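You operate a simulated robot arm through the tools that you are given. There is no shell and no other tool.

The job below is to be done with a simulated robot arm. You get a single attempt, and the scene is never put back.

JOB
Drain the clear tank and wipe the wet patch off the bench.
Fine: shut the blue tap before you drain, shut the grey drain slide after and put the pad back. Set down upright: wiping pad. Where these are worked on the way, their far stop is far enough and under half their travel is too little: grey drain slide. What is to be rubbed or washed off counts as gone when no trace of it is left.

Only the result counts: the job must be done as asked and must still hold three seconds after the hand-in. Knocking over, shifting, dropping, spilling or breaking anything else fails it.

ROBOT AND FRAMES
A 6-joint arm with a two-finger parallel gripper, fixed in place. Base frame: the origin is on the floor under the middle of its stand, x ahead of it, y to its left, z up. Units: m, degrees, N and s.
With the tool pointing down near the work surface it reaches from about 0.3 to 0.8 m from the base axis. Its first joint turns from -166.0 to 166.0 degrees. Payload 3.43 kg.
The TCP is the grasp point between the finger pads, 0.034 m short of the fingertips. In the tool frame z runs along the fingers and y along their closing line. Largest opening 0.128 m; finger width 0.024, thickness 0.012; the body of the gripper, 0.048 by 0.13 m, starts 0.096 m behind the TCP.
Orientation is that of the tool frame in the base frame, as a unit quaternion [x, y, z, w]. With the fingers straight down and closing along the base's y, the tool's x points along the base's -x, its y along +y and its z along -z.

CONTROLS
- The arm moves only by the tool play_rows. Its argument "motion" is a list of rows, each a list of 7 numbers: the opening in per cent of the stroke, from 0 (shut) to 100 (fully open), then the shift along the tool's x, y, z in units of 20 mm (1.0 is 20 mm), then the turn, a rotation vector about the tool's x, y, z in units of 8 degrees (1.0 is 8 degrees). In form: [[hand, x, y, z, ax, ay, az], ...]. A call has 1 to 20 rows; each row shifts and turns the commanded pose from where the row before left it, along the tool's axes as they then stand. A call with a number of a shift or a turn outside -1 to 1 is refused whole. A row lasts 0.2 s, in which the tool goes at most 0.05 m and 8.6 degrees; a call with a longer step from one row to the next is refused whole, and so is a gripper value outside its range. A pose out of reach is approached as far as the arm can. The call stops where the force on the tool passes 90 N (or 10 N more than at its start, if that is more) or the arm is blocked; 0.2 s more then pass. The fingers move at their own pace (about 0.045 m/s each) and stop on an object; they squeeze with about 31 N. The grip force told is the motor's: it shows also when the fingers shut on nothing. Time passes only in rows, and 0.2 s behind the last, so rows that do not move let the fingers close. It gives the time, the measured TCP pose, the force on the tool (base axes), the opening and the grip force at its end, in the units of the frame above (readings bear some noise), with the torque about the TCP (base axes, N m) and any sound that the robot's microphone picked up.
- Cameras (640 x 400 px; columns grow to the right, rows downward): "scene" is fixed at [0.3997, 0.5013, 1.6148]; the picture's right is [-0.69, 0.73, 0.00], its down [0.72, 0.68, -0.13] and it looks along [-0.10, -0.09, -0.99] (base axes); focal length 332 px, centre (320, 200). "wrist" rides on the gripper at [0.076, -0.011, -0.16] in the tool frame; the picture's right is [0.15, 0.99, 0.00], its down [-0.88, 0.13, -0.46] and it looks along [-0.45, 0.07, 0.89] (tool axes); focal length 234 px, centre (320, 200). There is no depth. A picture from a camera that has moved, and an enlarged one, comes with that camera's place and axes in the base frame and with its lens.
- snapshot(camera): a new picture of that camera. It takes no simulated time.
- close_up(camera, box): a new picture of the part [left, top, right, bottom] of that camera's present view, enlarged. It takes no simulated time.
- finish_job(): hands the job in; it is judged then, once.

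Nothing tells you positions but the pictures and the camera data. Unless the task says otherwise, let go and move clear before handing in.

The tools are called as name(argument=value, ...) on one line, values as JSON. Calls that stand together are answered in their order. play_rows: Moves the arm, as the interface text tells. Its arguments: {"type":"object","properties":{"motion":{"type":"array","items":{"type":"array","items":{"type":"number"}}}},"required":["motion"]} The other tools are called the same way: snapshot (camera) takes a picture; close_up (camera, box) takes an enlarged picture of a part of a camera's view; finish_job () hands the job in.

At the start:

```text
clock: 0.0
position: [0.2507, 0.3904, 1.2269]
tool_rot: [0.0, 1.0, 0.0, 0.002]
contact_force: [-0.1, 0.2, -1.2]
ft_torque: [-0.01, -0.02, -0.05]
finger_gap: 0.128
gripper_force: 0.2
```

scene: 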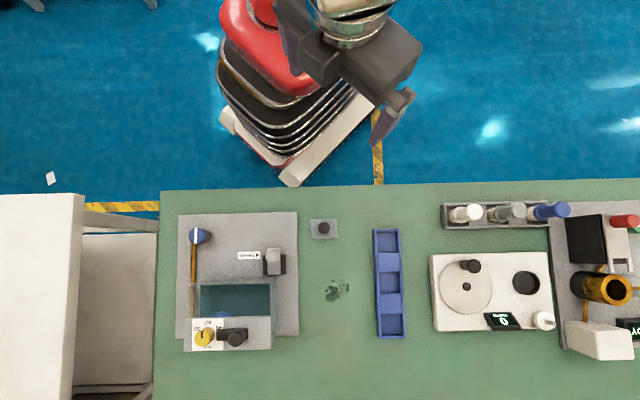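
wrist: 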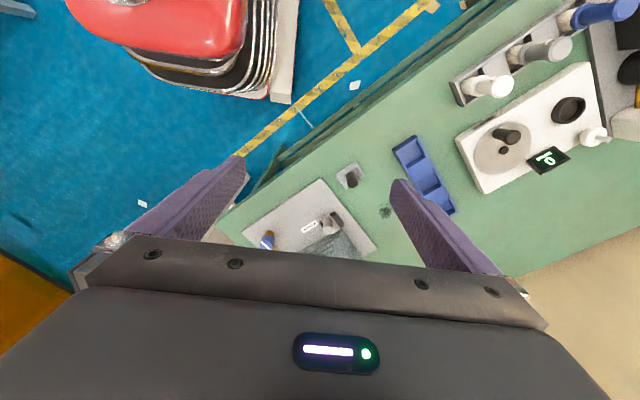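

I see a bench with a grey station holding a clear tank, a blue tap, a yellow knob, a grey block (perhaps the drain slide), a small pad with a knob and a wet patch. I'll take enlarged views to identify them before moving.

close_up(camera="scene", box=[160, 200, 320, 360])

close_up(camera="scene", box=[280, 200, 420, 350])

close_up(camera="scene", box=[420, 190, 640, 360])

close_up(camera="wrist", box=[220, 140, 420, 265])

```text
2.50 times, centred on (240, 280) of scene
camera zoom: at [0.3997, 0.5013, 1.6148], right [-0.69, 0.73, 0.0], down [0.72, 0.68, -0.13], along [-0.1, -0.09, -0.99], focal length 830 px, centre (520, 0)
```

zoom: 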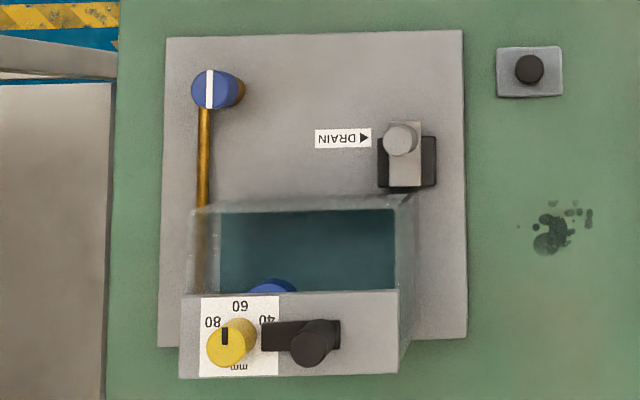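

```text
2.67 times, centred on (350, 275) of scene
camera zoom: at [0.3997, 0.5013, 1.6148], right [-0.69, 0.73, 0.0], down [0.72, 0.68, -0.13], along [-0.1, -0.09, -0.99], focal length 886 px, centre (240, 0)
```

zoom: 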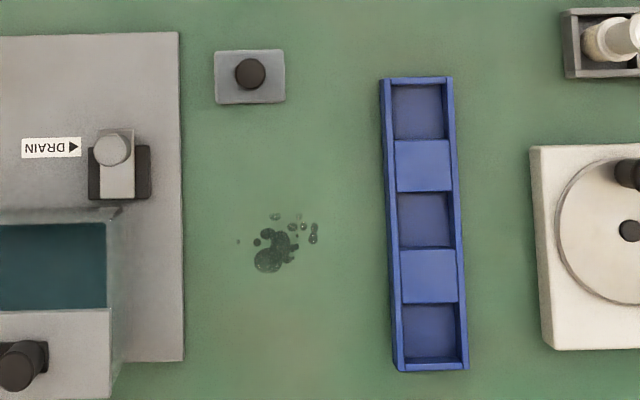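

```text
2.35 times, centred on (530, 275) of scene
camera zoom: at [0.3997, 0.5013, 1.6148], right [-0.69, 0.73, 0.0], down [0.72, 0.68, -0.13], along [-0.1, -0.09, -0.99], focal length 782 px, centre (-174, 24)
```

zoom: 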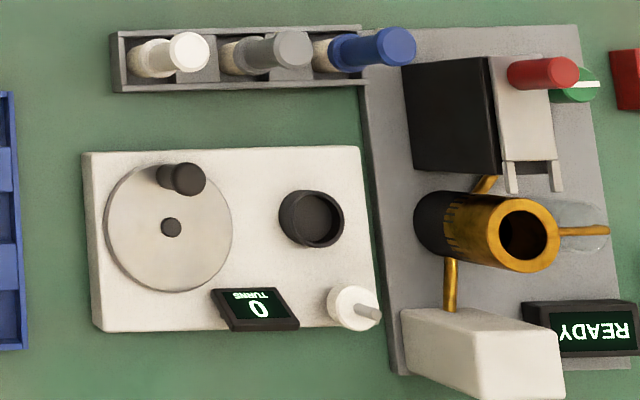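

```text
3.20 times, centred on (320, 202) of wrist
camera zoom: at [0.1742, 0.3786, 1.3862], right [-0.15, 0.99, 0.0], down [0.88, 0.13, 0.46], along [0.45, 0.07, -0.89], focal length 749 px, centre (320, 192)
```

zoom: 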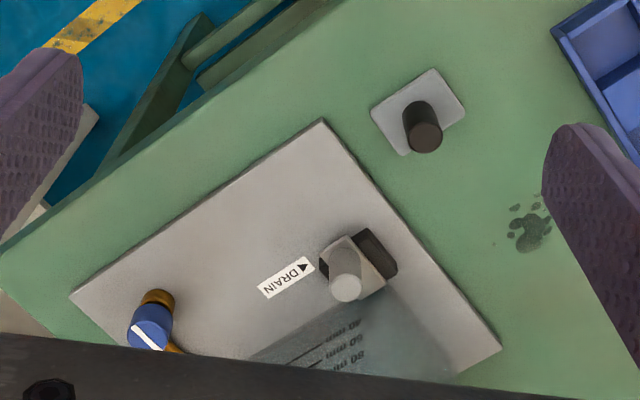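

The bench top works out at about z≈0.85: the pad with the dark knob is near (0.365, 0.484), the wet patch is near (0.455, 0.598), and the tank station is to the picture's left. I'll turn the tool to line up with the bench and move to a closer viewing pose.

play_rows(motion=[[100, 0, 0, 0, 0, 0, -1], [100, 0, 0, 0, 0, 0, -1], [100, 0, 0, 0, 0, 0, -1], [100, 0, 0, 0, 0, 0, -1], [100, 0, 0, 0, 0, 0, -1], [100, 0, 0, 0, 0, 0, -0.42], [100, -0.54, -1, 0.67, 0, 0, 0], [100, -0.54, -1, 0.67, 0, 0, 0], [100, -0.54, -1, 0.67, 0, 0, 0], [100, -0.54, -1, 0.67, 0, 0, 0], [100, -0.54, -1, 0.67, 0, 0, 0], [100, -0.54, -1, 0.67, 0, 0, 0], [100, 0, 0, 0, 0, 0, 0]])

snapshot(camera="wrist")

snapshot(camera="scene")

```text
clock: 2.8
position: [0.3793, 0.3455, 1.1494]
tool_rot: [-0.369, 0.929, -0.001, 0.001]
contact_force: [0.4, 0.3, 0.0]
ft_torque: [-0.03, 0.0, 0.02]
finger_gap: 0.128
gripper_force: 0.0
```

```text
taken
camera wrist: at [0.3312, 0.2865, 1.3076], right [-0.79, 0.62, 0.0], down [0.55, 0.7, 0.46], along [0.28, 0.36, -0.89], focal length 234 px, centre (320, 200)
```

wrist: 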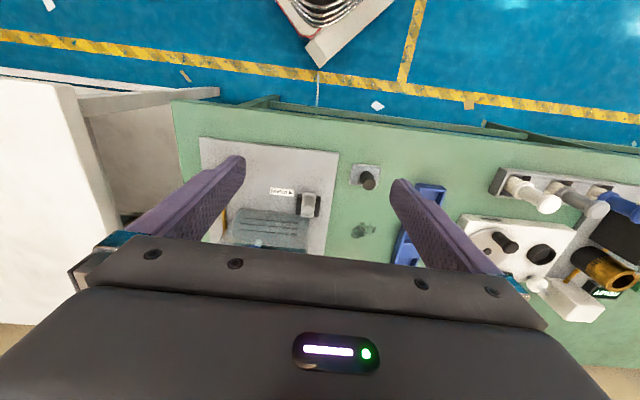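

```text
taken
```

scene: 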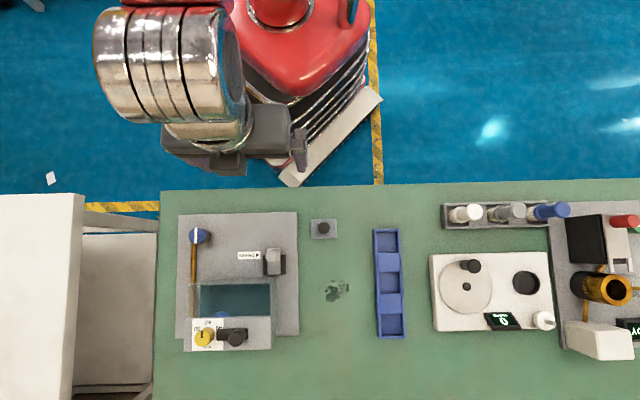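

The view is now lined up with the bench, though the gripper body hides the far side. I'll enlarge the station in this view to read the tap, slide and tank.

close_up(camera="wrist", box=[200, 130, 400, 255])

close_up(camera="scene", box=[175, 215, 255, 265])

close_up(camera="scene", box=[180, 275, 290, 355])

close_up(camera="scene", box=[230, 235, 310, 290])

```text
3.20 times, centred on (300, 192) of wrist
camera zoom: at [0.3312, 0.2865, 1.3076], right [-0.79, 0.62, 0.0], down [0.55, 0.7, 0.46], along [0.28, 0.36, -0.89], focal length 749 px, centre (384, 224)
```

zoom: 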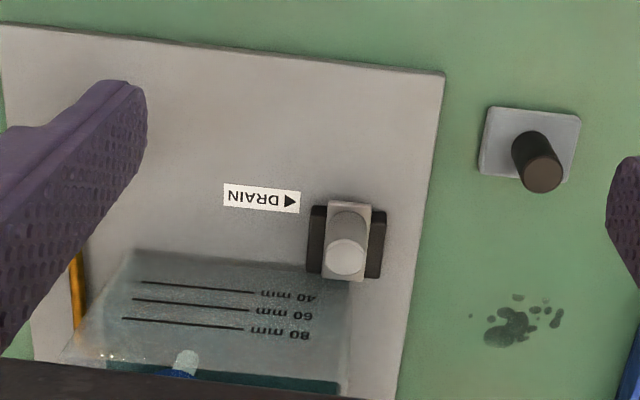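

```text
8.00 times, centred on (215, 240) of scene
camera zoom: at [0.3997, 0.5013, 1.6148], right [-0.69, 0.73, 0.0], down [0.72, 0.68, -0.13], along [-0.1, -0.09, -0.99], focal length 2657 px, centre (1160, -120)
```

zoom: 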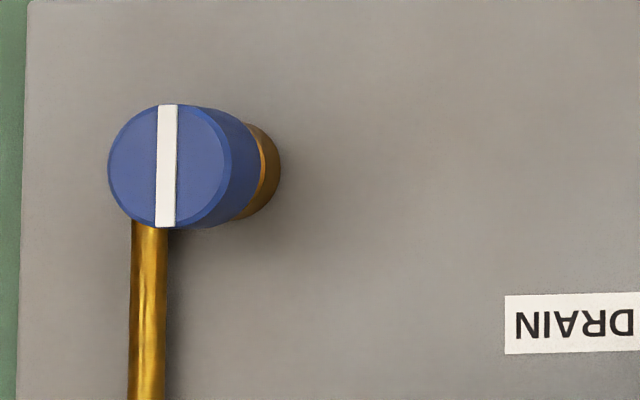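

```text
5.00 times, centred on (235, 315) of scene
camera zoom: at [0.3997, 0.5013, 1.6148], right [-0.69, 0.73, 0.0], down [0.72, 0.68, -0.13], along [-0.1, -0.09, -0.99], focal length 1661 px, centre (745, -375)
```

zoom: 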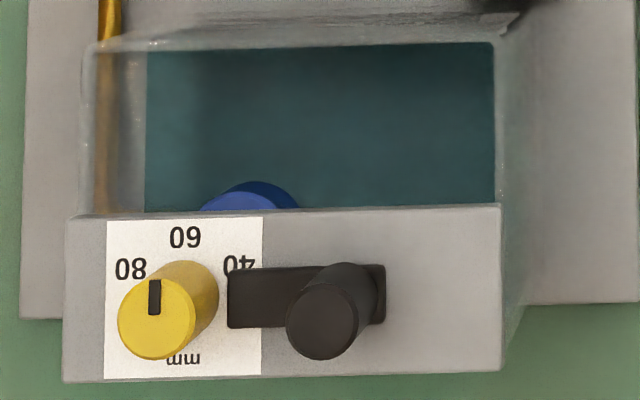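

```text
7.27 times, centred on (270, 262) of scene
camera zoom: at [0.3997, 0.5013, 1.6148], right [-0.69, 0.73, 0.0], down [0.72, 0.68, -0.13], along [-0.1, -0.09, -0.99], focal length 2416 px, centre (684, -254)
```

zoom: 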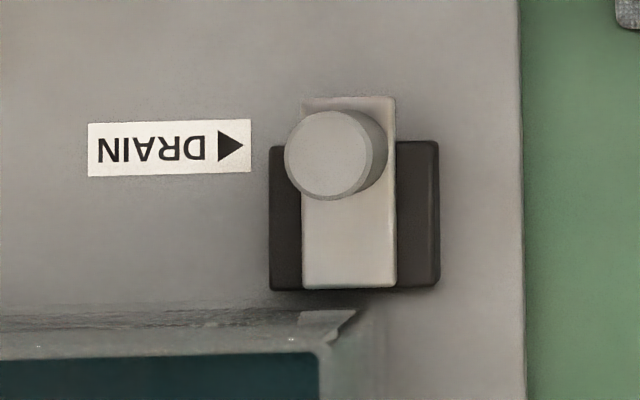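

The blue tap's white line lies along its brass pipe, so it looks open; its top is at about z≈0.905, near (0.568, 0.298). I'll move over the tap to get a closer look at it and at the tank.

play_rows(motion=[[100, -0.556, -0.911, 0.444, 0, 0, 0], [100, -0.556, -0.911, 0.444, 0, 0, 0], [100, -0.556, -0.911, 0.444, 0, 0, 0], [100, -0.556, -0.911, 0.444, 0, 0, 0], [100, -0.556, -0.911, 0.444, 0, 0, 0], [100, -0.556, -0.911, 0.444, 0, 0, 0], [100, -0.556, -0.911, 0.444, 0, 0, 0], [100, -0.556, -0.911, 0.444, 0, 0, 0], [100, -0.556, -0.911, 0.444, 0, 0, 0], [100, 0, 0, 0, 0, 0, 0]])

snapshot(camera="wrist")

close_up(camera="scene", box=[180, 275, 290, 355])

```text
clock: 5.0
position: [0.5651, 0.2947, 1.0663]
tool_rot: [-0.369, 0.929, 0.001, 0.001]
contact_force: [-0.6, -0.9, -0.4]
ft_torque: [0.03, -0.02, 0.0]
finger_gap: 0.1281
gripper_force: 0.1
```

```text
taken
camera wrist: at [0.5171, 0.235, 1.2246], right [-0.79, 0.62, 0.0], down [0.55, 0.7, 0.46], along [0.28, 0.36, -0.89], focal length 234 px, centre (320, 200)
```

wrist: 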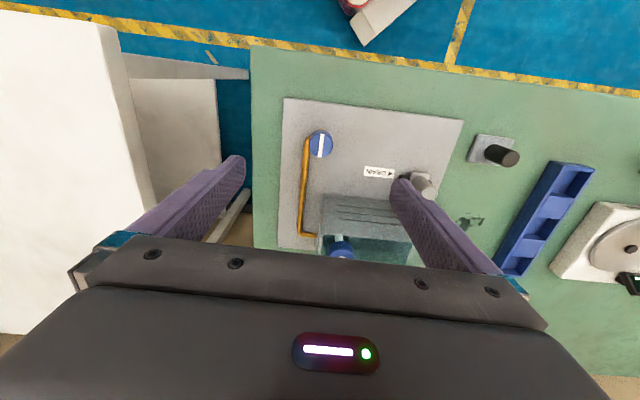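

```text
5.00 times, centred on (235, 315) of scene
camera zoom: at [0.3997, 0.5013, 1.6148], right [-0.69, 0.73, 0.0], down [0.72, 0.68, -0.13], along [-0.1, -0.09, -0.99], focal length 1661 px, centre (745, -375)
```

zoom: 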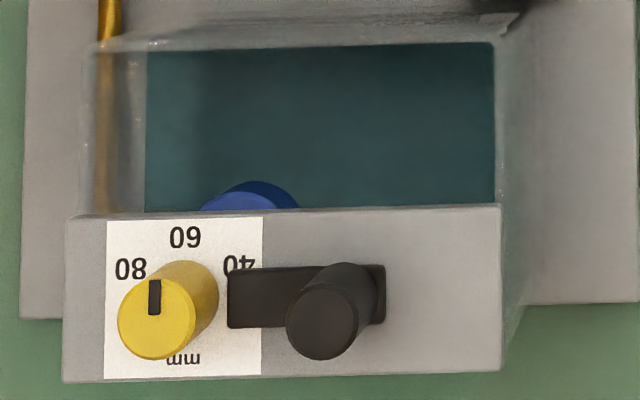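

close_up(camera="wrist", box=[270, 90, 390, 165])

close_up(camera="wrist", box=[290, 180, 410, 260])

close_up(camera="wrist", box=[440, 110, 560, 250])

```text
5.33 times, centred on (330, 128) of wrist
camera zoom: at [0.5171, 0.235, 1.2246], right [-0.79, 0.62, 0.0], down [0.55, 0.7, 0.46], along [0.28, 0.36, -0.89], focal length 1249 px, centre (267, 587)
```

zoom: 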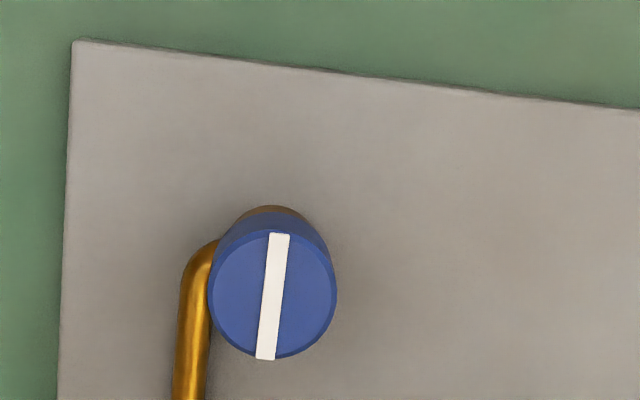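

```text
5.00 times, centred on (350, 220) of wrist
camera zoom: at [0.5171, 0.235, 1.2246], right [-0.79, 0.62, 0.0], down [0.55, 0.7, 0.46], along [0.28, 0.36, -0.89], focal length 1171 px, centre (170, 100)
```

zoom: 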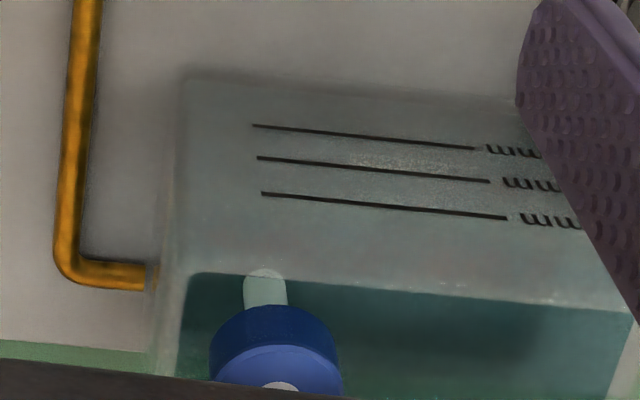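

```text
2.86 times, centred on (500, 180) of wrist
camera zoom: at [0.5171, 0.235, 1.2246], right [-0.79, 0.62, 0.0], down [0.55, 0.7, 0.46], along [0.28, 0.36, -0.89], focal length 669 px, centre (-194, 257)
```

zoom: 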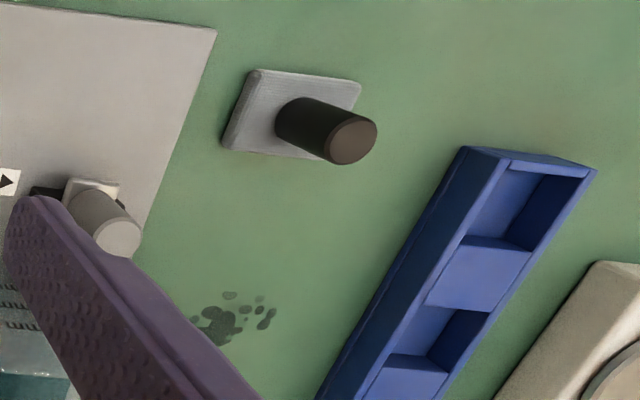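

The tap's knob is about 31 mm wide, centred near r=-0.262, d=-0.018 in the bench-aligned frame, with the pipe low beside it at z≈0.87. I'll come down over it with the fingers part-closed and check alignment before gripping.

play_rows(motion=[[60, -0.19, 0.09, 0.8, 0, 0, 0], [60, 0, 0, 1, 0, 0, 0], [60, 0, 0, 1, 0, 0, 0], [60, 0, 0, 1, 0, 0, 0], [60, 0, 0, 1, 0, 0, 0], [60, 0, 0, 0, 0, 0, 0], [60, 0, 0, 0, 0, 0, 0]])

snapshot(camera="wrist")

snapshot(camera="scene")

```text
clock: 6.6
position: [0.5666, 0.2988, 0.9709]
tool_rot: [-0.368, 0.93, 0.0, 0.001]
contact_force: [0.1, -0.9, -0.3]
ft_torque: [0.0, 0.03, 0.02]
finger_gap: 0.0769
gripper_force: 0.0
```

```text
taken
camera wrist: at [0.5174, 0.2399, 1.1302], right [-0.79, 0.62, 0.0], down [0.55, 0.7, 0.46], along [0.28, 0.36, -0.89], focal length 234 px, centre (320, 200)
```

wrist: 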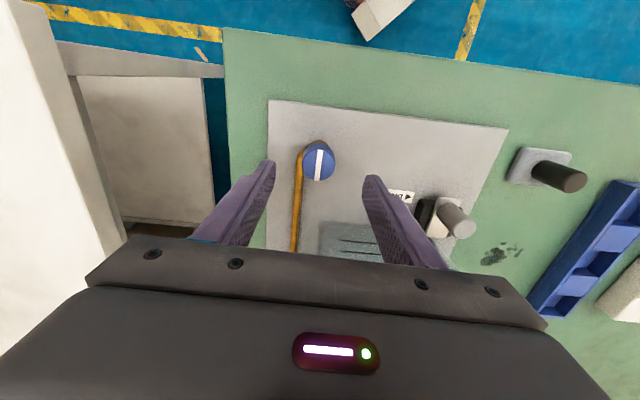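

```text
taken
```

scene: 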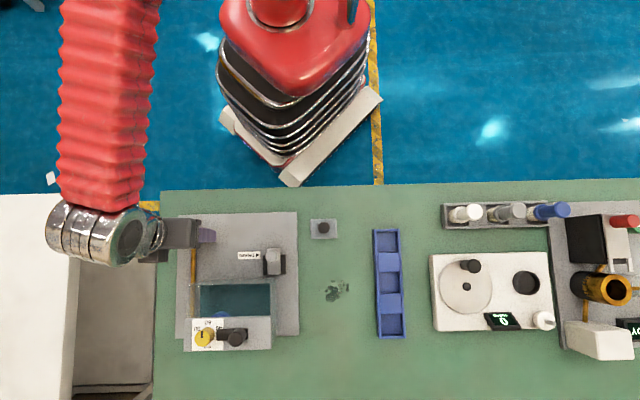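

close_up(camera="wrist", box=[270, 120, 370, 190])

```text
5.71 times, centred on (320, 155) of wrist
camera zoom: at [0.5174, 0.2399, 1.1302], right [-0.79, 0.62, 0.0], down [0.55, 0.7, 0.46], along [0.28, 0.36, -0.89], focal length 1338 px, centre (320, 457)
```

zoom: 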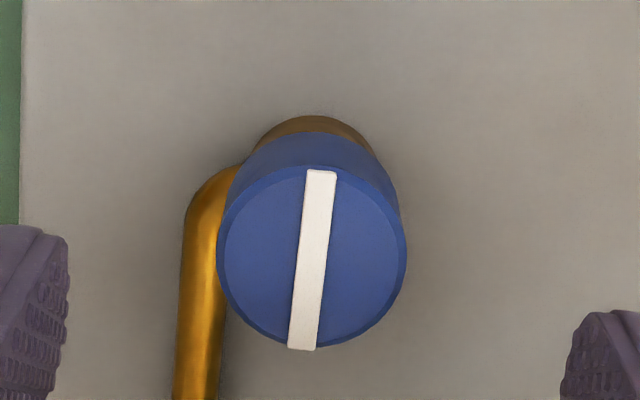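

Alignment is within about 1 mm. I'll descend to TCP z≈0.917 (fingertips above the pipe) and close on the knob.

play_rows(motion=[[60, 0, -0.05, 0.9, 0, 0, 0], [60, 0, 0, 0.9, 0, 0, 0], [60, 0, 0, 0.85, 0, 0, 0], [60, 0, 0, 0, 0, 0, 0], [30, 0, 0, 0, 0, 0, 0], [15, 0, 0, 0, 0, 0, 0], [15, 0, 0, 0, 0, 0, 0], [15, 0, 0, 0, 0, 0, 0], [15, 0, 0, 0, 0, 0, 0]])

snapshot(camera="wrist")

```text
clock: 8.6
position: [0.568, 0.2989, 0.9165]
tool_rot: [-0.37, 0.929, 0.0, -0.001]
contact_force: [-17.8, 22.7, -0.1]
ft_torque: [0.43, 0.58, -0.11]
finger_gap: 0.0327
gripper_force: 45.2
```

```text
taken
camera wrist: at [0.5202, 0.2396, 1.0762], right [-0.79, 0.62, 0.0], down [0.55, 0.7, 0.46], along [0.28, 0.36, -0.89], focal length 234 px, centre (320, 200)
```

wrist: 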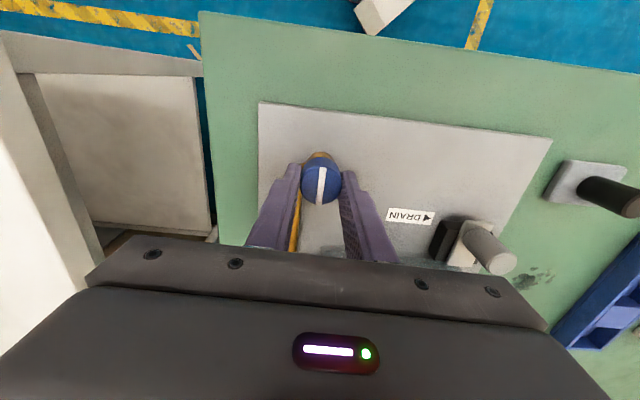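

The fingers gripped the knob (33 mm), but there is a side load of about 28 N towards +r, so I'm slightly off centre. I'll shift a little that way and check.

play_rows(motion=[[15, 0, 0.06, 0, 0, 0, 0], [15, 0, 0, 0, 0, 0, 0]])

```text
clock: 9.2
position: [0.568, 0.2983, 0.9177]
tool_rot: [-0.369, 0.929, 0.0, 0.0]
contact_force: [-10.9, 13.6, -16.4]
ft_torque: [1.1, -0.72, -0.05]
finger_gap: 0.0326
gripper_force: 44.7
```

play_rows(motion=[[15, 0, 0.08, 0, 0, 0, 0], [15, 0, 0, 0, 0, 0, 0], [15, 0, 0, 0, 0, 0, 0]])

```text
clock: 10.0
position: [0.5682, 0.3004, 0.9172]
tool_rot: [-0.369, 0.929, -0.001, -0.001]
contact_force: [4.6, -10.1, -26.8]
ft_torque: [0.34, -0.43, 0.03]
finger_gap: 0.0327
gripper_force: 45.5
```

play_rows(motion=[[35, 0, -0.03, 0, 0, 0, 0], [35, 0, 0, 0, 0, 0, 0], [15, 0, 0, 0, 0, 0, 0], [15, 0, 0, 0, 0, 0, 0], [15, 0, 0, 0, 0, 0, 0]])

```text
clock: 11.2
position: [0.5686, 0.2992, 0.9191]
tool_rot: [-0.368, 0.93, 0.0, 0.002]
contact_force: [11.6, -9.7, 6.8]
ft_torque: [-0.19, -0.13, 0.08]
finger_gap: 0.0329
gripper_force: 44.9
```

The load is small now. I'll try turning the tap clockwise a little and watch the torque.

play_rows(motion=[[15, 0, 0, 0, 0, 0, 0.7], [15, 0, 0, 0, 0, 0, 0.7], [15, 0, 0, 0, 0, 0, 0.7], [15, 0, 0, 0, 0, 0, 0]])

close_up(camera="wrist", box=[270, 140, 370, 210])

```text
clock: 12.2
position: [0.5698, 0.2978, 0.9205]
tool_rot: [-0.229, 0.973, 0.0, 0.002]
contact_force: [31.3, -16.8, 10.4]
ft_torque: [-0.1, -0.76, 0.11]
finger_gap: 0.0328
gripper_force: 45.5
```

```text
5.71 times, centred on (320, 175) of wrist
camera zoom: at [0.5051, 0.2558, 1.0779], right [-0.57, 0.82, 0.0], down [0.73, 0.51, 0.46], along [0.38, 0.26, -0.89], focal length 1338 px, centre (320, 343)
```

zoom: 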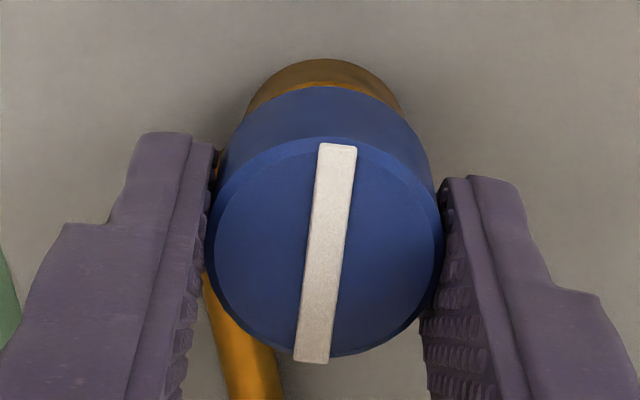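

The knob turns with the hand with little torque. I'll relieve the side load and keep turning clockwise towards 90°.

play_rows(motion=[[15, -0.06, -0.08, 0, 0, 0, 0], [15, 0, 0, 0, 0, 0, 0.7], [15, 0, 0, 0, 0, 0, 0.7], [15, 0, 0, 0, 0, 0, 0.7], [15, 0, 0, 0, 0, 0, 0]])

```text
clock: 13.4
position: [0.5705, 0.2976, 0.9199]
tool_rot: [-0.085, 0.996, -0.001, 0.002]
contact_force: [25.0, -22.1, 12.8]
ft_torque: [-0.45, 0.31, 0.09]
finger_gap: 0.0329
gripper_force: 45.2
```

play_rows(motion=[[15, -0.07, -0.08, 0, 0, 0, 0], [15, 0, 0, 0, 0, 0, 0.7], [15, 0, 0, 0, 0, 0, 0.7], [15, 0, 0, 0, 0, 0, 0.7], [15, 0, 0, 0, 0, 0, 0.7], [15, 0, 0, 0, 0, 0, 0]])

```text
clock: 14.8
position: [0.5696, 0.2963, 0.9192]
tool_rot: [0.111, 0.994, -0.002, 0.0]
contact_force: [1.6, -38.1, 14.3]
ft_torque: [-0.46, 0.16, 0.17]
finger_gap: 0.0324
gripper_force: 45.1
```

play_rows(motion=[[15, -0.03, -0.12, 0, 0, 0, 0], [15, 0, 0, 0, 0, 0, 0.7], [15, 0, 0, 0, 0, 0, 0.7], [15, 0, 0, 0, 0, 0, 0.7], [15, 0, 0, 0, 0, 0, 0]])

snapshot(camera="wrist")

```text
clock: 16.0
position: [0.5688, 0.295, 0.9185]
tool_rot: [0.255, 0.967, 0.0, -0.001]
contact_force: [-14.0, -19.7, -0.8]
ft_torque: [-0.96, -0.87, 0.11]
finger_gap: 0.0329
gripper_force: 45.0
```

```text
taken
camera wrist: at [0.4974, 0.3233, 1.078], right [0.36, 0.93, 0.0], down [0.83, -0.32, 0.45], along [0.42, -0.16, -0.89], focal length 234 px, centre (320, 200)
```

wrist: 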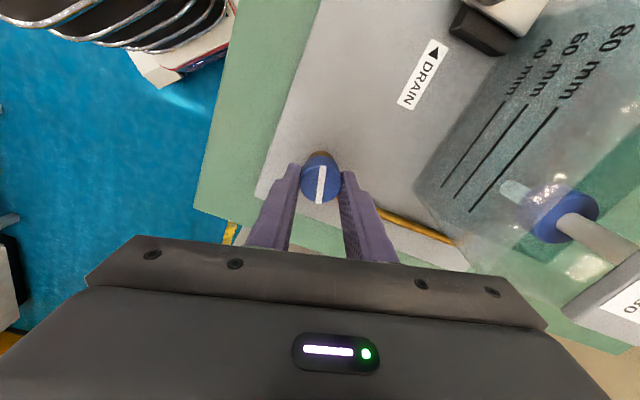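

play_rows(motion=[[15, 0.02, -0.08, 0, 0, 0, 0], [15, 0, 0, 0, 0, 0, 0.7], [15, 0, 0, 0, 0, 0, 0.7], [15, 0, 0, 0, 0, 0, 0.7], [15, 0, 0, 0, 0, 0, 0]])

close_up(camera="wrist", box=[270, 140, 370, 210])

```text
clock: 17.2
position: [0.5679, 0.294, 0.9193]
tool_rot: [0.394, 0.919, 0.001, 0.001]
contact_force: [-13.6, -7.2, 7.5]
ft_torque: [0.49, 1.19, 0.1]
finger_gap: 0.0326
gripper_force: 44.8
```

```text
5.71 times, centred on (320, 175) of wrist
camera zoom: at [0.5072, 0.3417, 1.0779], right [0.61, 0.79, 0.0], down [0.7, -0.55, 0.46], along [0.36, -0.28, -0.89], focal length 1338 px, centre (320, 343)
```

zoom: 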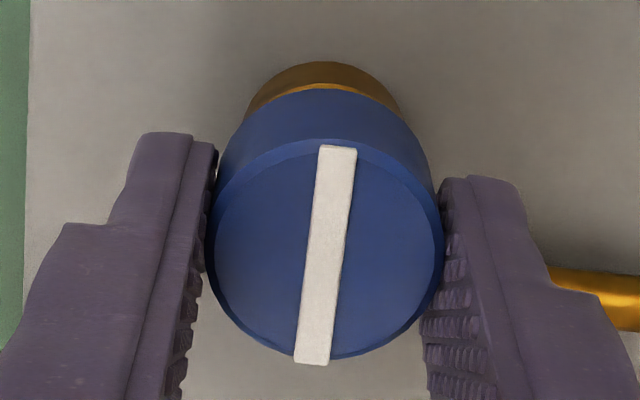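

That's about 90° turned and still no stop felt. I'll go on slightly to see whether there's a stop.

play_rows(motion=[[15, 0.03, -0.03, 0, 0, 0, 0.4], [15, 0, 0, 0, 0, 0, 0.4], [15, 0, 0, 0, 0, 0, 0]])

close_up(camera="wrist", box=[270, 140, 370, 210])

```text
clock: 18.0
position: [0.5684, 0.2934, 0.9196]
tool_rot: [0.444, 0.896, 0.0, 0.001]
contact_force: [-11.1, -22.6, 10.6]
ft_torque: [-0.98, -0.05, 0.31]
finger_gap: 0.0322
gripper_force: 45.0
```

```text
5.71 times, centred on (320, 175) of wrist
camera zoom: at [0.5127, 0.3478, 1.0775], right [0.7, 0.72, 0.0], down [0.64, -0.62, 0.46], along [0.33, -0.32, -0.89], focal length 1338 px, centre (320, 343)
```

zoom: 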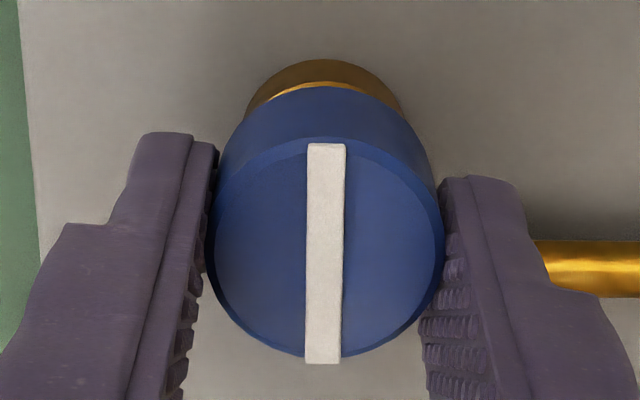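

The torque jumped to 0.3 and the fingers slipped relative to the white line, so the tap is at its stop with the line across the pipe: shut. I'll release, rise and turn back.

play_rows(motion=[[45, 0, 0, 0, 0, 0, 0], [45, 0, 0, 0, 0, 0, 0], [45, 0, 0, -0.5, 0, 0, 0], [45, 0, 0, -1, 0, 0, 0], [45, 0, 0, -1, 0, 0, 0], [45, 0, 0, -1, 0, 0, 0], [45, 0, 0, -1, 0, 0, 0], [45, 0, 0, -1, 0, 0, 0], [45, 0, 0, -1, 0, 0, -1], [45, 0, 0, 0, 0, 0, -1], [45, 0, 0, 0, 0, 0, -1], [45, 0, 0, 0, 0, 0, -1], [45, 0, 0, 0, 0, 0, -1], [45, 0, 0, 0, 0, 0, -1], [45, 0, 0, 0, 0, 0, -1], [45, 0, 0, 0, 0, 0, -1], [45, 0, 0, 0, 0, 0, -1], [45, 0, 0, 0, 0, 0, -1], [45, 0, 0, 0, 0, 0, -1], [45, 0, 0, 0, 0, 0, -1]])

snapshot(camera="wrist")

close_up(camera="scene", box=[160, 200, 320, 360])

```text
clock: 22.2
position: [0.5695, 0.2943, 1.0499]
tool_rot: [-0.37, 0.929, 0.001, 0.001]
contact_force: [0.9, 0.5, 0.0]
ft_torque: [0.02, 0.02, 0.02]
finger_gap: 0.0573
gripper_force: 0.0
```

```text
taken
camera wrist: at [0.5208, 0.2349, 1.2073], right [-0.79, 0.62, 0.0], down [0.55, 0.7, 0.46], along [0.28, 0.36, -0.89], focal length 234 px, centre (320, 200)
```

wrist: 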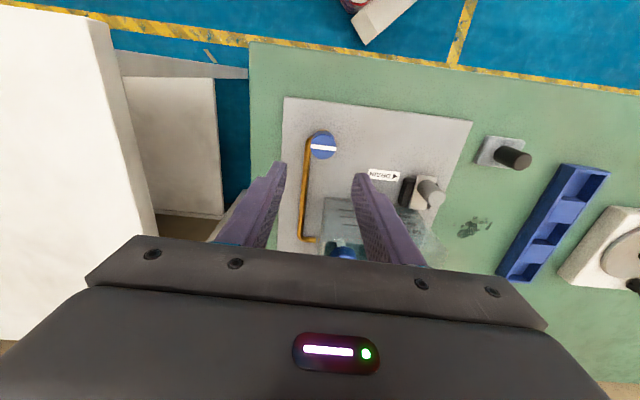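

```text
2.50 times, centred on (240, 280) of scene
camera zoom: at [0.3997, 0.5013, 1.6148], right [-0.69, 0.73, 0.0], down [0.72, 0.68, -0.13], along [-0.1, -0.09, -0.99], focal length 830 px, centre (520, 0)
```

zoom: 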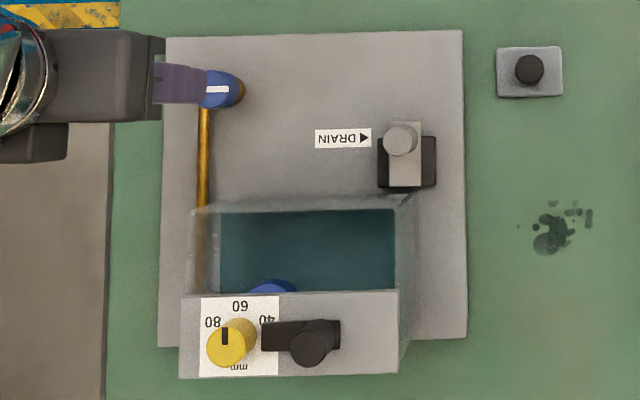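

The tap's line now lies across the pipe. Next I'll move above the grey drain slide (knob near r=-0.10, d=0.026, top z≈0.916) to look at its track.

play_rows(motion=[[60, -0.216, 0.929, 0.11, 0, 0, 0], [60, -0.216, 0.929, 0.11, 0, 0, 0], [60, -0.216, 0.929, 0.11, 0, 0, 0], [60, -0.216, 0.929, 0.11, 0, 0, 0], [60, -0.216, 0.929, 0.11, 0, 0, 0], [60, -0.216, 0.929, 0.11, 0, 0, 0], [60, -0.216, 0.929, 0.11, 0, 0, 0], [60, -0.216, 0.929, 0.11, 0, 0, 0], [60, -0.216, 0.929, 0.11, 0, 0, 0], [60, 0, 0, 0, 0, 0, 0]])

snapshot(camera="wrist")

close_up(camera="wrist", box=[260, 100, 400, 190])

```text
clock: 24.4
position: [0.4825, 0.4414, 1.0285]
tool_rot: [-0.369, 0.929, 0.0, 0.0]
contact_force: [0.6, -0.1, 0.0]
ft_torque: [0.02, -0.01, -0.01]
finger_gap: 0.0768
gripper_force: 0.0
```

```text
taken
camera wrist: at [0.4331, 0.3818, 1.1877], right [-0.79, 0.62, 0.0], down [0.55, 0.7, 0.46], along [0.28, 0.36, -0.89], focal length 234 px, centre (320, 200)
```

wrist: 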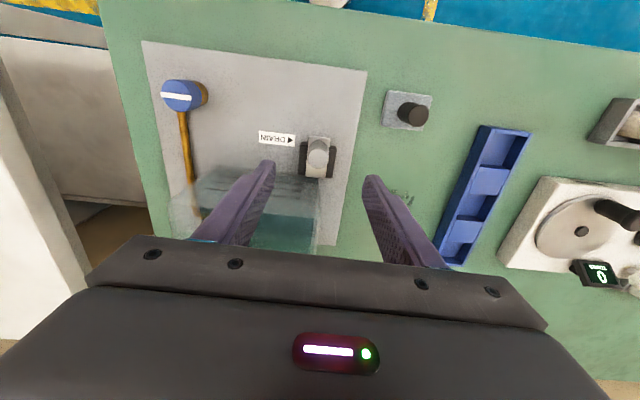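

```text
4.44 times, centred on (330, 145) of wrist
camera zoom: at [0.4331, 0.3818, 1.1877], right [-0.79, 0.62, 0.0], down [0.55, 0.7, 0.46], along [0.28, 0.36, -0.89], focal length 1041 px, centre (276, 444)
```

zoom: 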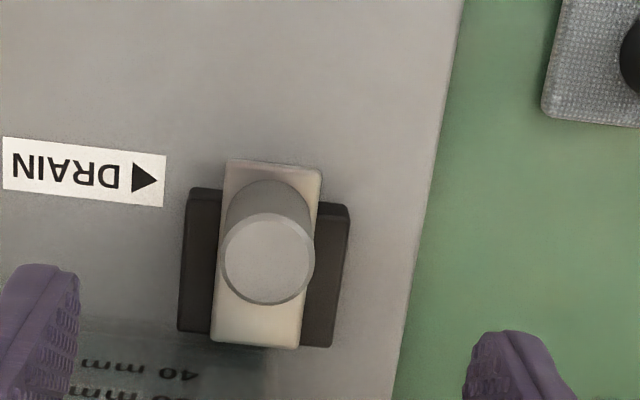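

The slide plate runs in a track along the bench's front-to-back direction; its knob is about 25 mm wide and reaches from z≈0.875 to 0.916. I'll descend and grip it.

play_rows(motion=[[60, -0.31, 0, 0.62, 0, 0, 0], [60, 0, 0, 1, 0, 0, 0], [60, 0, 0, 1, 0, 0, 0], [60, 0, 0, 1, 0, 0, 0], [60, 0, 0, 1, 0, 0, 0], [60, 0, 0, 0.95, 0, 0, 0], [60, 0, 0, 0, 0, 0, 0], [30, 0, 0, 0, 0, 0, 0], [10, 0, 0, 0, 0, 0, 0], [10, 0, 0, 0, 0, 0, 0], [10, 0, 0, 0, 0, 0, 0], [10, 0, 0, 0, 0, 0, 0]])

close_up(camera="wrist", box=[240, 100, 400, 220])

```text
clock: 27.0
position: [0.4875, 0.4449, 0.9177]
tool_rot: [-0.369, 0.929, -0.001, 0.0]
contact_force: [17.2, -20.2, -0.8]
ft_torque: [-0.55, -0.65, 0.97]
finger_gap: 0.0286
gripper_force: 44.8
```

```text
3.33 times, centred on (320, 160) of wrist
camera zoom: at [0.4388, 0.3859, 1.0767], right [-0.79, 0.62, 0.0], down [0.55, 0.7, 0.46], along [0.28, 0.36, -0.89], focal length 781 px, centre (320, 333)
```

zoom: 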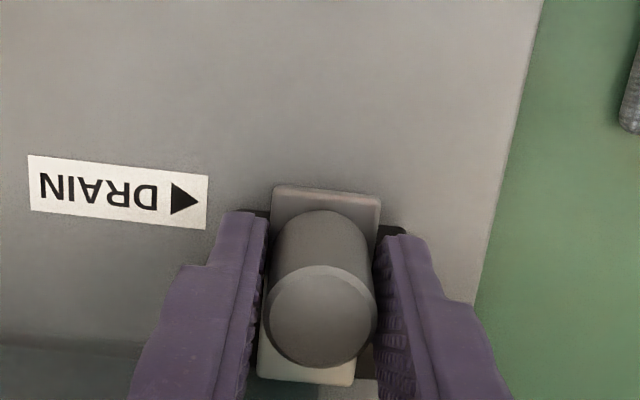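

The grip reads 28.6 mm with some twist, so the tips may be pinching the plate instead of the knob. I'll reopen, raise 7 mm, and grip again on the knob only.

play_rows(motion=[[40, 0, 0, 0, 0, 0, 0], [40, 0, 0, 0, 0, 0, 0], [40, 0, -0.06, -0.35, 0, 0, 0], [10, 0, 0, 0, 0, 0, 0], [10, 0, 0, 0, 0, 0, 0], [10, 0, 0, 0, 0, 0, 0], [10, 0, 0, 0, 0, 0, 0]])

close_up(camera="wrist", box=[240, 100, 400, 220])

```text
clock: 28.6
position: [0.4866, 0.4452, 0.9246]
tool_rot: [-0.369, 0.929, -0.001, -0.001]
contact_force: [7.8, -10.9, 0.8]
ft_torque: [0.38, 0.46, -0.05]
finger_gap: 0.0246
gripper_force: 44.9
```

```text
3.33 times, centred on (320, 160) of wrist
camera zoom: at [0.4389, 0.3854, 1.0832], right [-0.78, 0.62, 0.0], down [0.55, 0.7, 0.46], along [0.28, 0.36, -0.89], focal length 781 px, centre (320, 333)
```

zoom: 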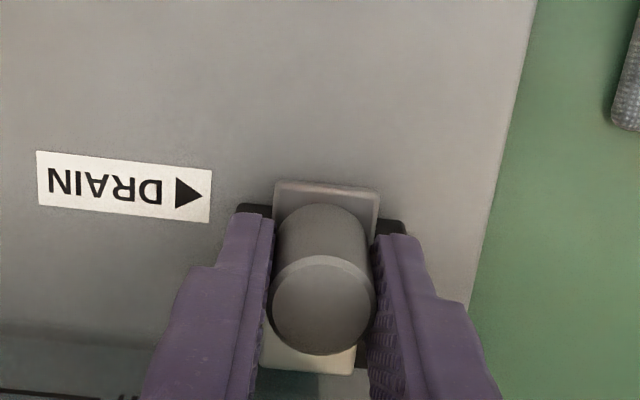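

Now it's gripping the knob cleanly (24.6 mm). I'll try a small pull towards the robot (-d) and watch whether it moves or resists.

play_rows(motion=[[10, 0.15, 0, 0, 0, 0, 0], [10, 0.15, 0, 0, 0, 0, 0], [10, 0, 0, 0, 0, 0, 0]])

close_up(camera="wrist", box=[240, 100, 400, 220])

```text
clock: 29.4
position: [0.483, 0.4415, 0.9252]
tool_rot: [-0.369, 0.93, 0.001, 0.0]
contact_force: [15.2, -13.3, -5.1]
ft_torque: [0.3, 0.29, 0.07]
finger_gap: 0.0245
gripper_force: 44.7
```

```text
3.33 times, centred on (320, 160) of wrist
camera zoom: at [0.4344, 0.3809, 1.0832], right [-0.78, 0.62, 0.0], down [0.55, 0.7, 0.46], along [0.28, 0.36, -0.89], focal length 781 px, centre (320, 333)
```

zoom: 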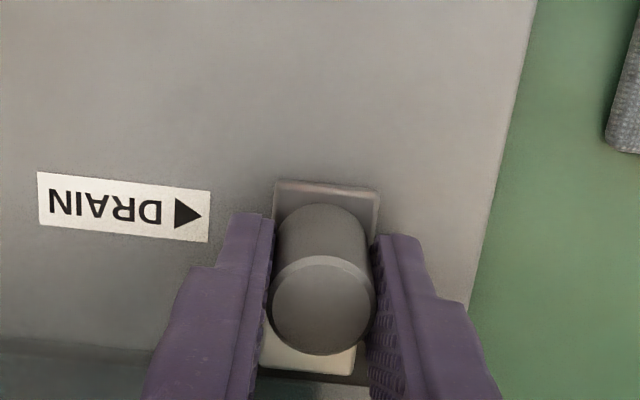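

It slides freely towards the robot. I'll keep pulling to find its far stop.

play_rows(motion=[[10, 0.25, -0.06, 0, 0, 0, 0], [10, 0.25, 0, 0, 0, 0, 0], [10, 0.25, 0, 0, 0, 0, 0], [10, 0, 0, 0, 0, 0, 0]])

close_up(camera="wrist", box=[240, 100, 400, 220])

close_up(camera="scene", box=[160, 200, 320, 360])

```text
clock: 30.4
position: [0.4721, 0.4308, 0.9235]
tool_rot: [-0.37, 0.929, 0.001, 0.0]
contact_force: [10.7, -8.5, -2.7]
ft_torque: [0.47, 0.12, 0.08]
finger_gap: 0.0244
gripper_force: 45.3
```

```text
3.33 times, centred on (320, 160) of wrist
camera zoom: at [0.4241, 0.3704, 1.0832], right [-0.79, 0.62, 0.0], down [0.55, 0.7, 0.46], along [0.28, 0.36, -0.89], focal length 781 px, centre (320, 333)
```

zoom: 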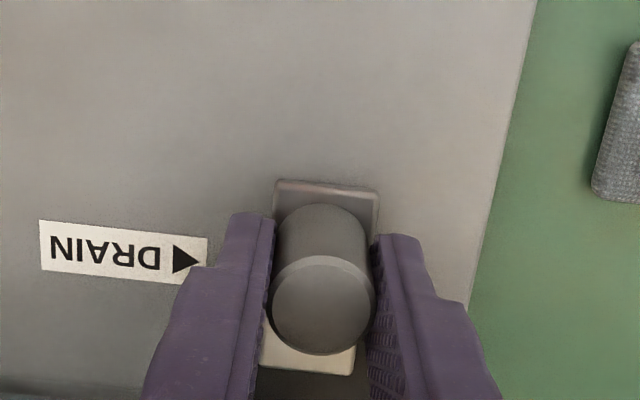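

```text
2.50 times, centred on (240, 280) of scene
camera zoom: at [0.3997, 0.5013, 1.6148], right [-0.69, 0.73, 0.0], down [0.72, 0.68, -0.13], along [-0.1, -0.09, -0.99], focal length 830 px, centre (520, 0)
```

zoom: 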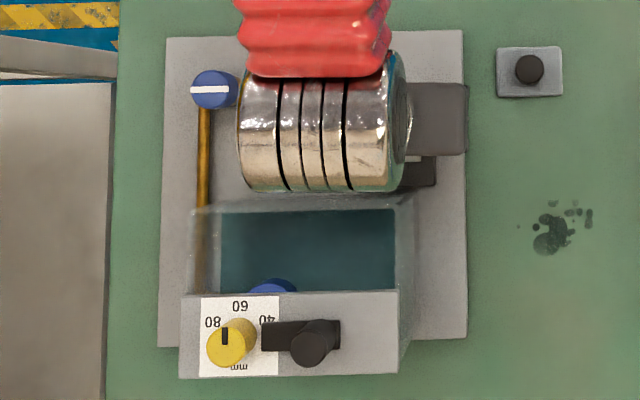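

play_rows(motion=[[10, 0.25, -0.04, 0, 0, 0, 0], [10, 0.25, 0, 0, 0, 0, 0], [10, 0.2, 0, 0, 0, 0, 0], [10, 0, 0, 0, 0, 0, 0]])

close_up(camera="wrist", box=[240, 100, 400, 220])

```text
clock: 31.4
position: [0.463, 0.4203, 0.9251]
tool_rot: [-0.369, 0.929, 0.0, 0.0]
contact_force: [11.5, -8.4, 6.1]
ft_torque: [0.39, 0.24, -0.06]
finger_gap: 0.0246
gripper_force: 45.1
```

```text
3.33 times, centred on (320, 160) of wrist
camera zoom: at [0.4149, 0.3611, 1.0831], right [-0.79, 0.62, 0.0], down [0.55, 0.7, 0.46], along [0.28, 0.36, -0.89], focal length 781 px, centre (320, 333)
```

zoom: 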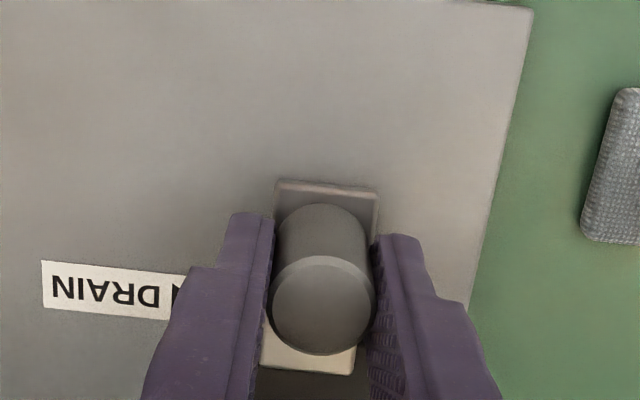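

play_rows(motion=[[10, 0.2, -0.03, 0, 0, 0, 0], [10, 0.2, 0, 0, 0, 0, 0], [10, 0, 0, 0, 0, 0, 0]])

close_up(camera="wrist", box=[240, 100, 400, 220])

close_up(camera="scene", box=[160, 200, 320, 360])

```text
clock: 32.2
position: [0.4593, 0.4161, 0.9249]
tool_rot: [-0.369, 0.93, 0.001, 0.002]
contact_force: [16.6, 20.0, -4.8]
ft_torque: [0.32, -1.51, -0.02]
finger_gap: 0.0248
gripper_force: 44.4
```

```text
3.33 times, centred on (320, 160) of wrist
camera zoom: at [0.41, 0.3561, 1.0829], right [-0.79, 0.62, 0.0], down [0.55, 0.7, 0.46], along [0.28, 0.36, -0.89], focal length 781 px, centre (320, 333)
```

zoom: 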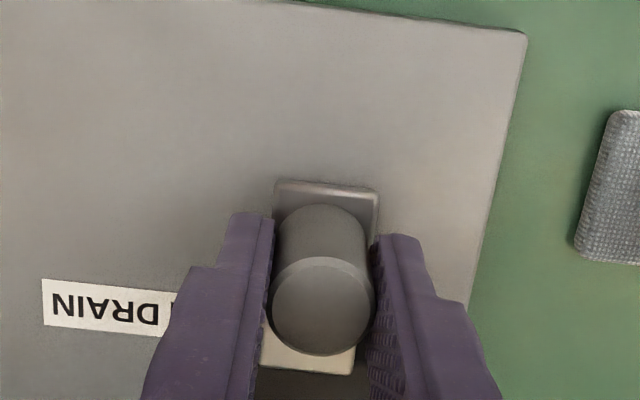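

```text
2.50 times, centred on (240, 280) of scene
camera zoom: at [0.3997, 0.5013, 1.6148], right [-0.69, 0.73, 0.0], down [0.72, 0.68, -0.13], along [-0.1, -0.09, -0.99], focal length 830 px, centre (520, 0)
```

zoom: 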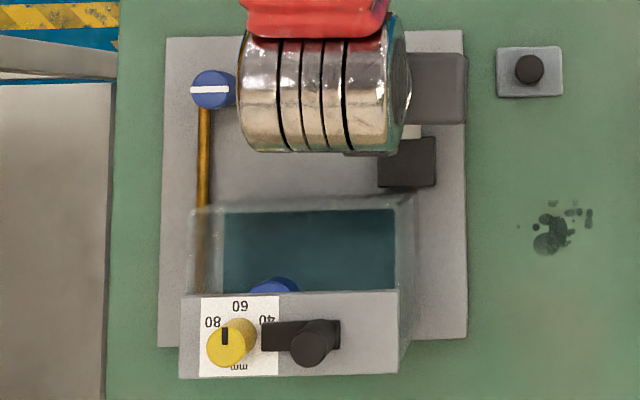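

The slide hit its far stop after about 40 mm, and the water in the tank seems to have dropped slightly. I'll hold here and let it drain.

play_rows(motion=[[10, -0.08, 0, 0, 0, 0, 0], [10, 0, 0, 0, 0, 0, 0], [10, 0, 0, 0, 0, 0, 0], [10, 0, 0, 0, 0, 0, 0], [10, 0, 0, 0, 0, 0, 0], [10, 0, 0, 0, 0, 0, 0], [10, 0, 0, 0, 0, 0, 0], [10, 0, 0, 0, 0, 0, 0], [10, 0, 0, 0, 0, 0, 0], [10, 0, 0, 0, 0, 0, 0], [10, 0, 0, 0, 0, 0, 0], [10, 0, 0, 0, 0, 0, 0], [10, 0, 0, 0, 0, 0, 0], [10, 0, 0, 0, 0, 0, 0], [10, 0, 0, 0, 0, 0, 0], [10, 0, 0, 0, 0, 0, 0], [10, 0, 0, 0, 0, 0, 0], [10, 0, 0, 0, 0, 0, 0], [10, 0, 0, 0, 0, 0, 0], [10, 0, 0, 0, 0, 0, 0]])

close_up(camera="scene", box=[180, 275, 290, 355])

```text
clock: 36.4
position: [0.4596, 0.4163, 0.9239]
tool_rot: [-0.369, 0.929, 0.0, 0.0]
contact_force: [-2.4, 17.5, -2.9]
ft_torque: [1.04, 0.68, -0.04]
finger_gap: 0.0246
gripper_force: 45.0
```

```text
5.00 times, centred on (235, 315) of scene
camera zoom: at [0.3997, 0.5013, 1.6148], right [-0.69, 0.73, 0.0], down [0.72, 0.68, -0.13], along [-0.1, -0.09, -0.99], focal length 1661 px, centre (745, -375)
```

zoom: 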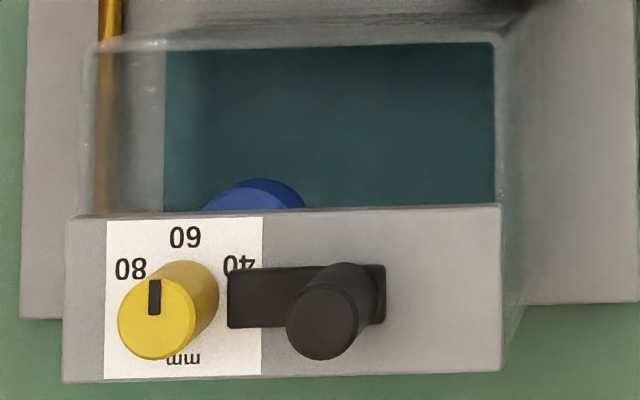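

The water level has fallen about 20 mm in 5 s. I'll keep waiting.

play_rows(motion=[[10, 0, 0, 0, 0, 0, 0], [10, 0, 0, 0, 0, 0, 0], [10, 0, 0, 0, 0, 0, 0], [10, 0, 0, 0, 0, 0, 0], [10, 0, 0, 0, 0, 0, 0], [10, 0, 0, 0, 0, 0, 0], [10, 0, 0, 0, 0, 0, 0], [10, 0, 0, 0, 0, 0, 0], [10, 0, 0, 0, 0, 0, 0], [10, 0, 0, 0, 0, 0, 0], [10, 0, 0, 0, 0, 0, 0], [10, 0, 0, 0, 0, 0, 0], [10, 0, 0, 0, 0, 0, 0], [10, 0, 0, 0, 0, 0, 0], [10, 0, 0, 0, 0, 0, 0], [10, 0, 0, 0, 0, 0, 0], [10, 0, 0, 0, 0, 0, 0], [10, 0, 0, 0, 0, 0, 0], [10, 0, 0, 0, 0, 0, 0], [10, 0, 0, 0, 0, 0, 0]])

play_rows(motion=[[10, 0, 0, 0, 0, 0, 0], [10, 0, 0, 0, 0, 0, 0], [10, 0, 0, 0, 0, 0, 0], [10, 0, 0, 0, 0, 0, 0], [10, 0, 0, 0, 0, 0, 0], [10, 0, 0, 0, 0, 0, 0], [10, 0, 0, 0, 0, 0, 0], [10, 0, 0, 0, 0, 0, 0], [10, 0, 0, 0, 0, 0, 0], [10, 0, 0, 0, 0, 0, 0], [10, 0, 0, 0, 0, 0, 0], [10, 0, 0, 0, 0, 0, 0], [10, 0, 0, 0, 0, 0, 0], [10, 0, 0, 0, 0, 0, 0], [10, 0, 0, 0, 0, 0, 0], [10, 0, 0, 0, 0, 0, 0], [10, 0, 0, 0, 0, 0, 0], [10, 0, 0, 0, 0, 0, 0], [10, 0, 0, 0, 0, 0, 0], [10, 0, 0, 0, 0, 0, 0]])

close_up(camera="scene", box=[180, 275, 290, 355])

```text
clock: 40.6
position: [0.4581, 0.4174, 0.9241]
tool_rot: [-0.369, 0.93, 0.0, 0.0]
contact_force: [-5.6, 14.5, -5.4]
ft_torque: [0.98, 0.78, -0.06]
finger_gap: 0.0246
gripper_force: 45.5
```

```text
clock: 44.8
position: [0.4588, 0.416, 0.9246]
tool_rot: [-0.369, 0.929, 0.0, -0.001]
contact_force: [-8.5, 13.6, -5.2]
ft_torque: [0.93, 0.8, -0.03]
finger_gap: 0.0244
gripper_force: 45.2
```

```text
5.00 times, centred on (235, 315) of scene
camera zoom: at [0.3997, 0.5013, 1.6148], right [-0.69, 0.73, 0.0], down [0.72, 0.68, -0.13], along [-0.1, -0.09, -0.99], focal length 1661 px, centre (745, -375)
```

zoom: 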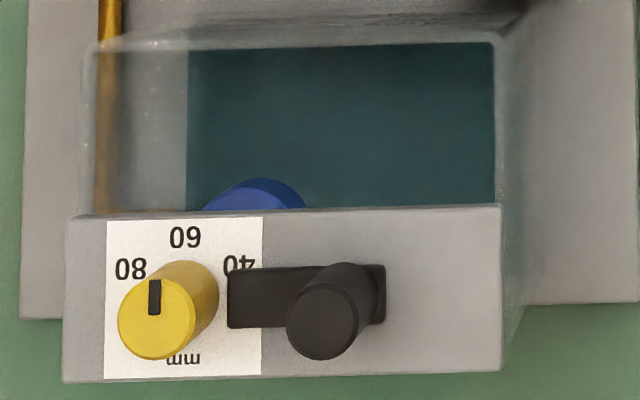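

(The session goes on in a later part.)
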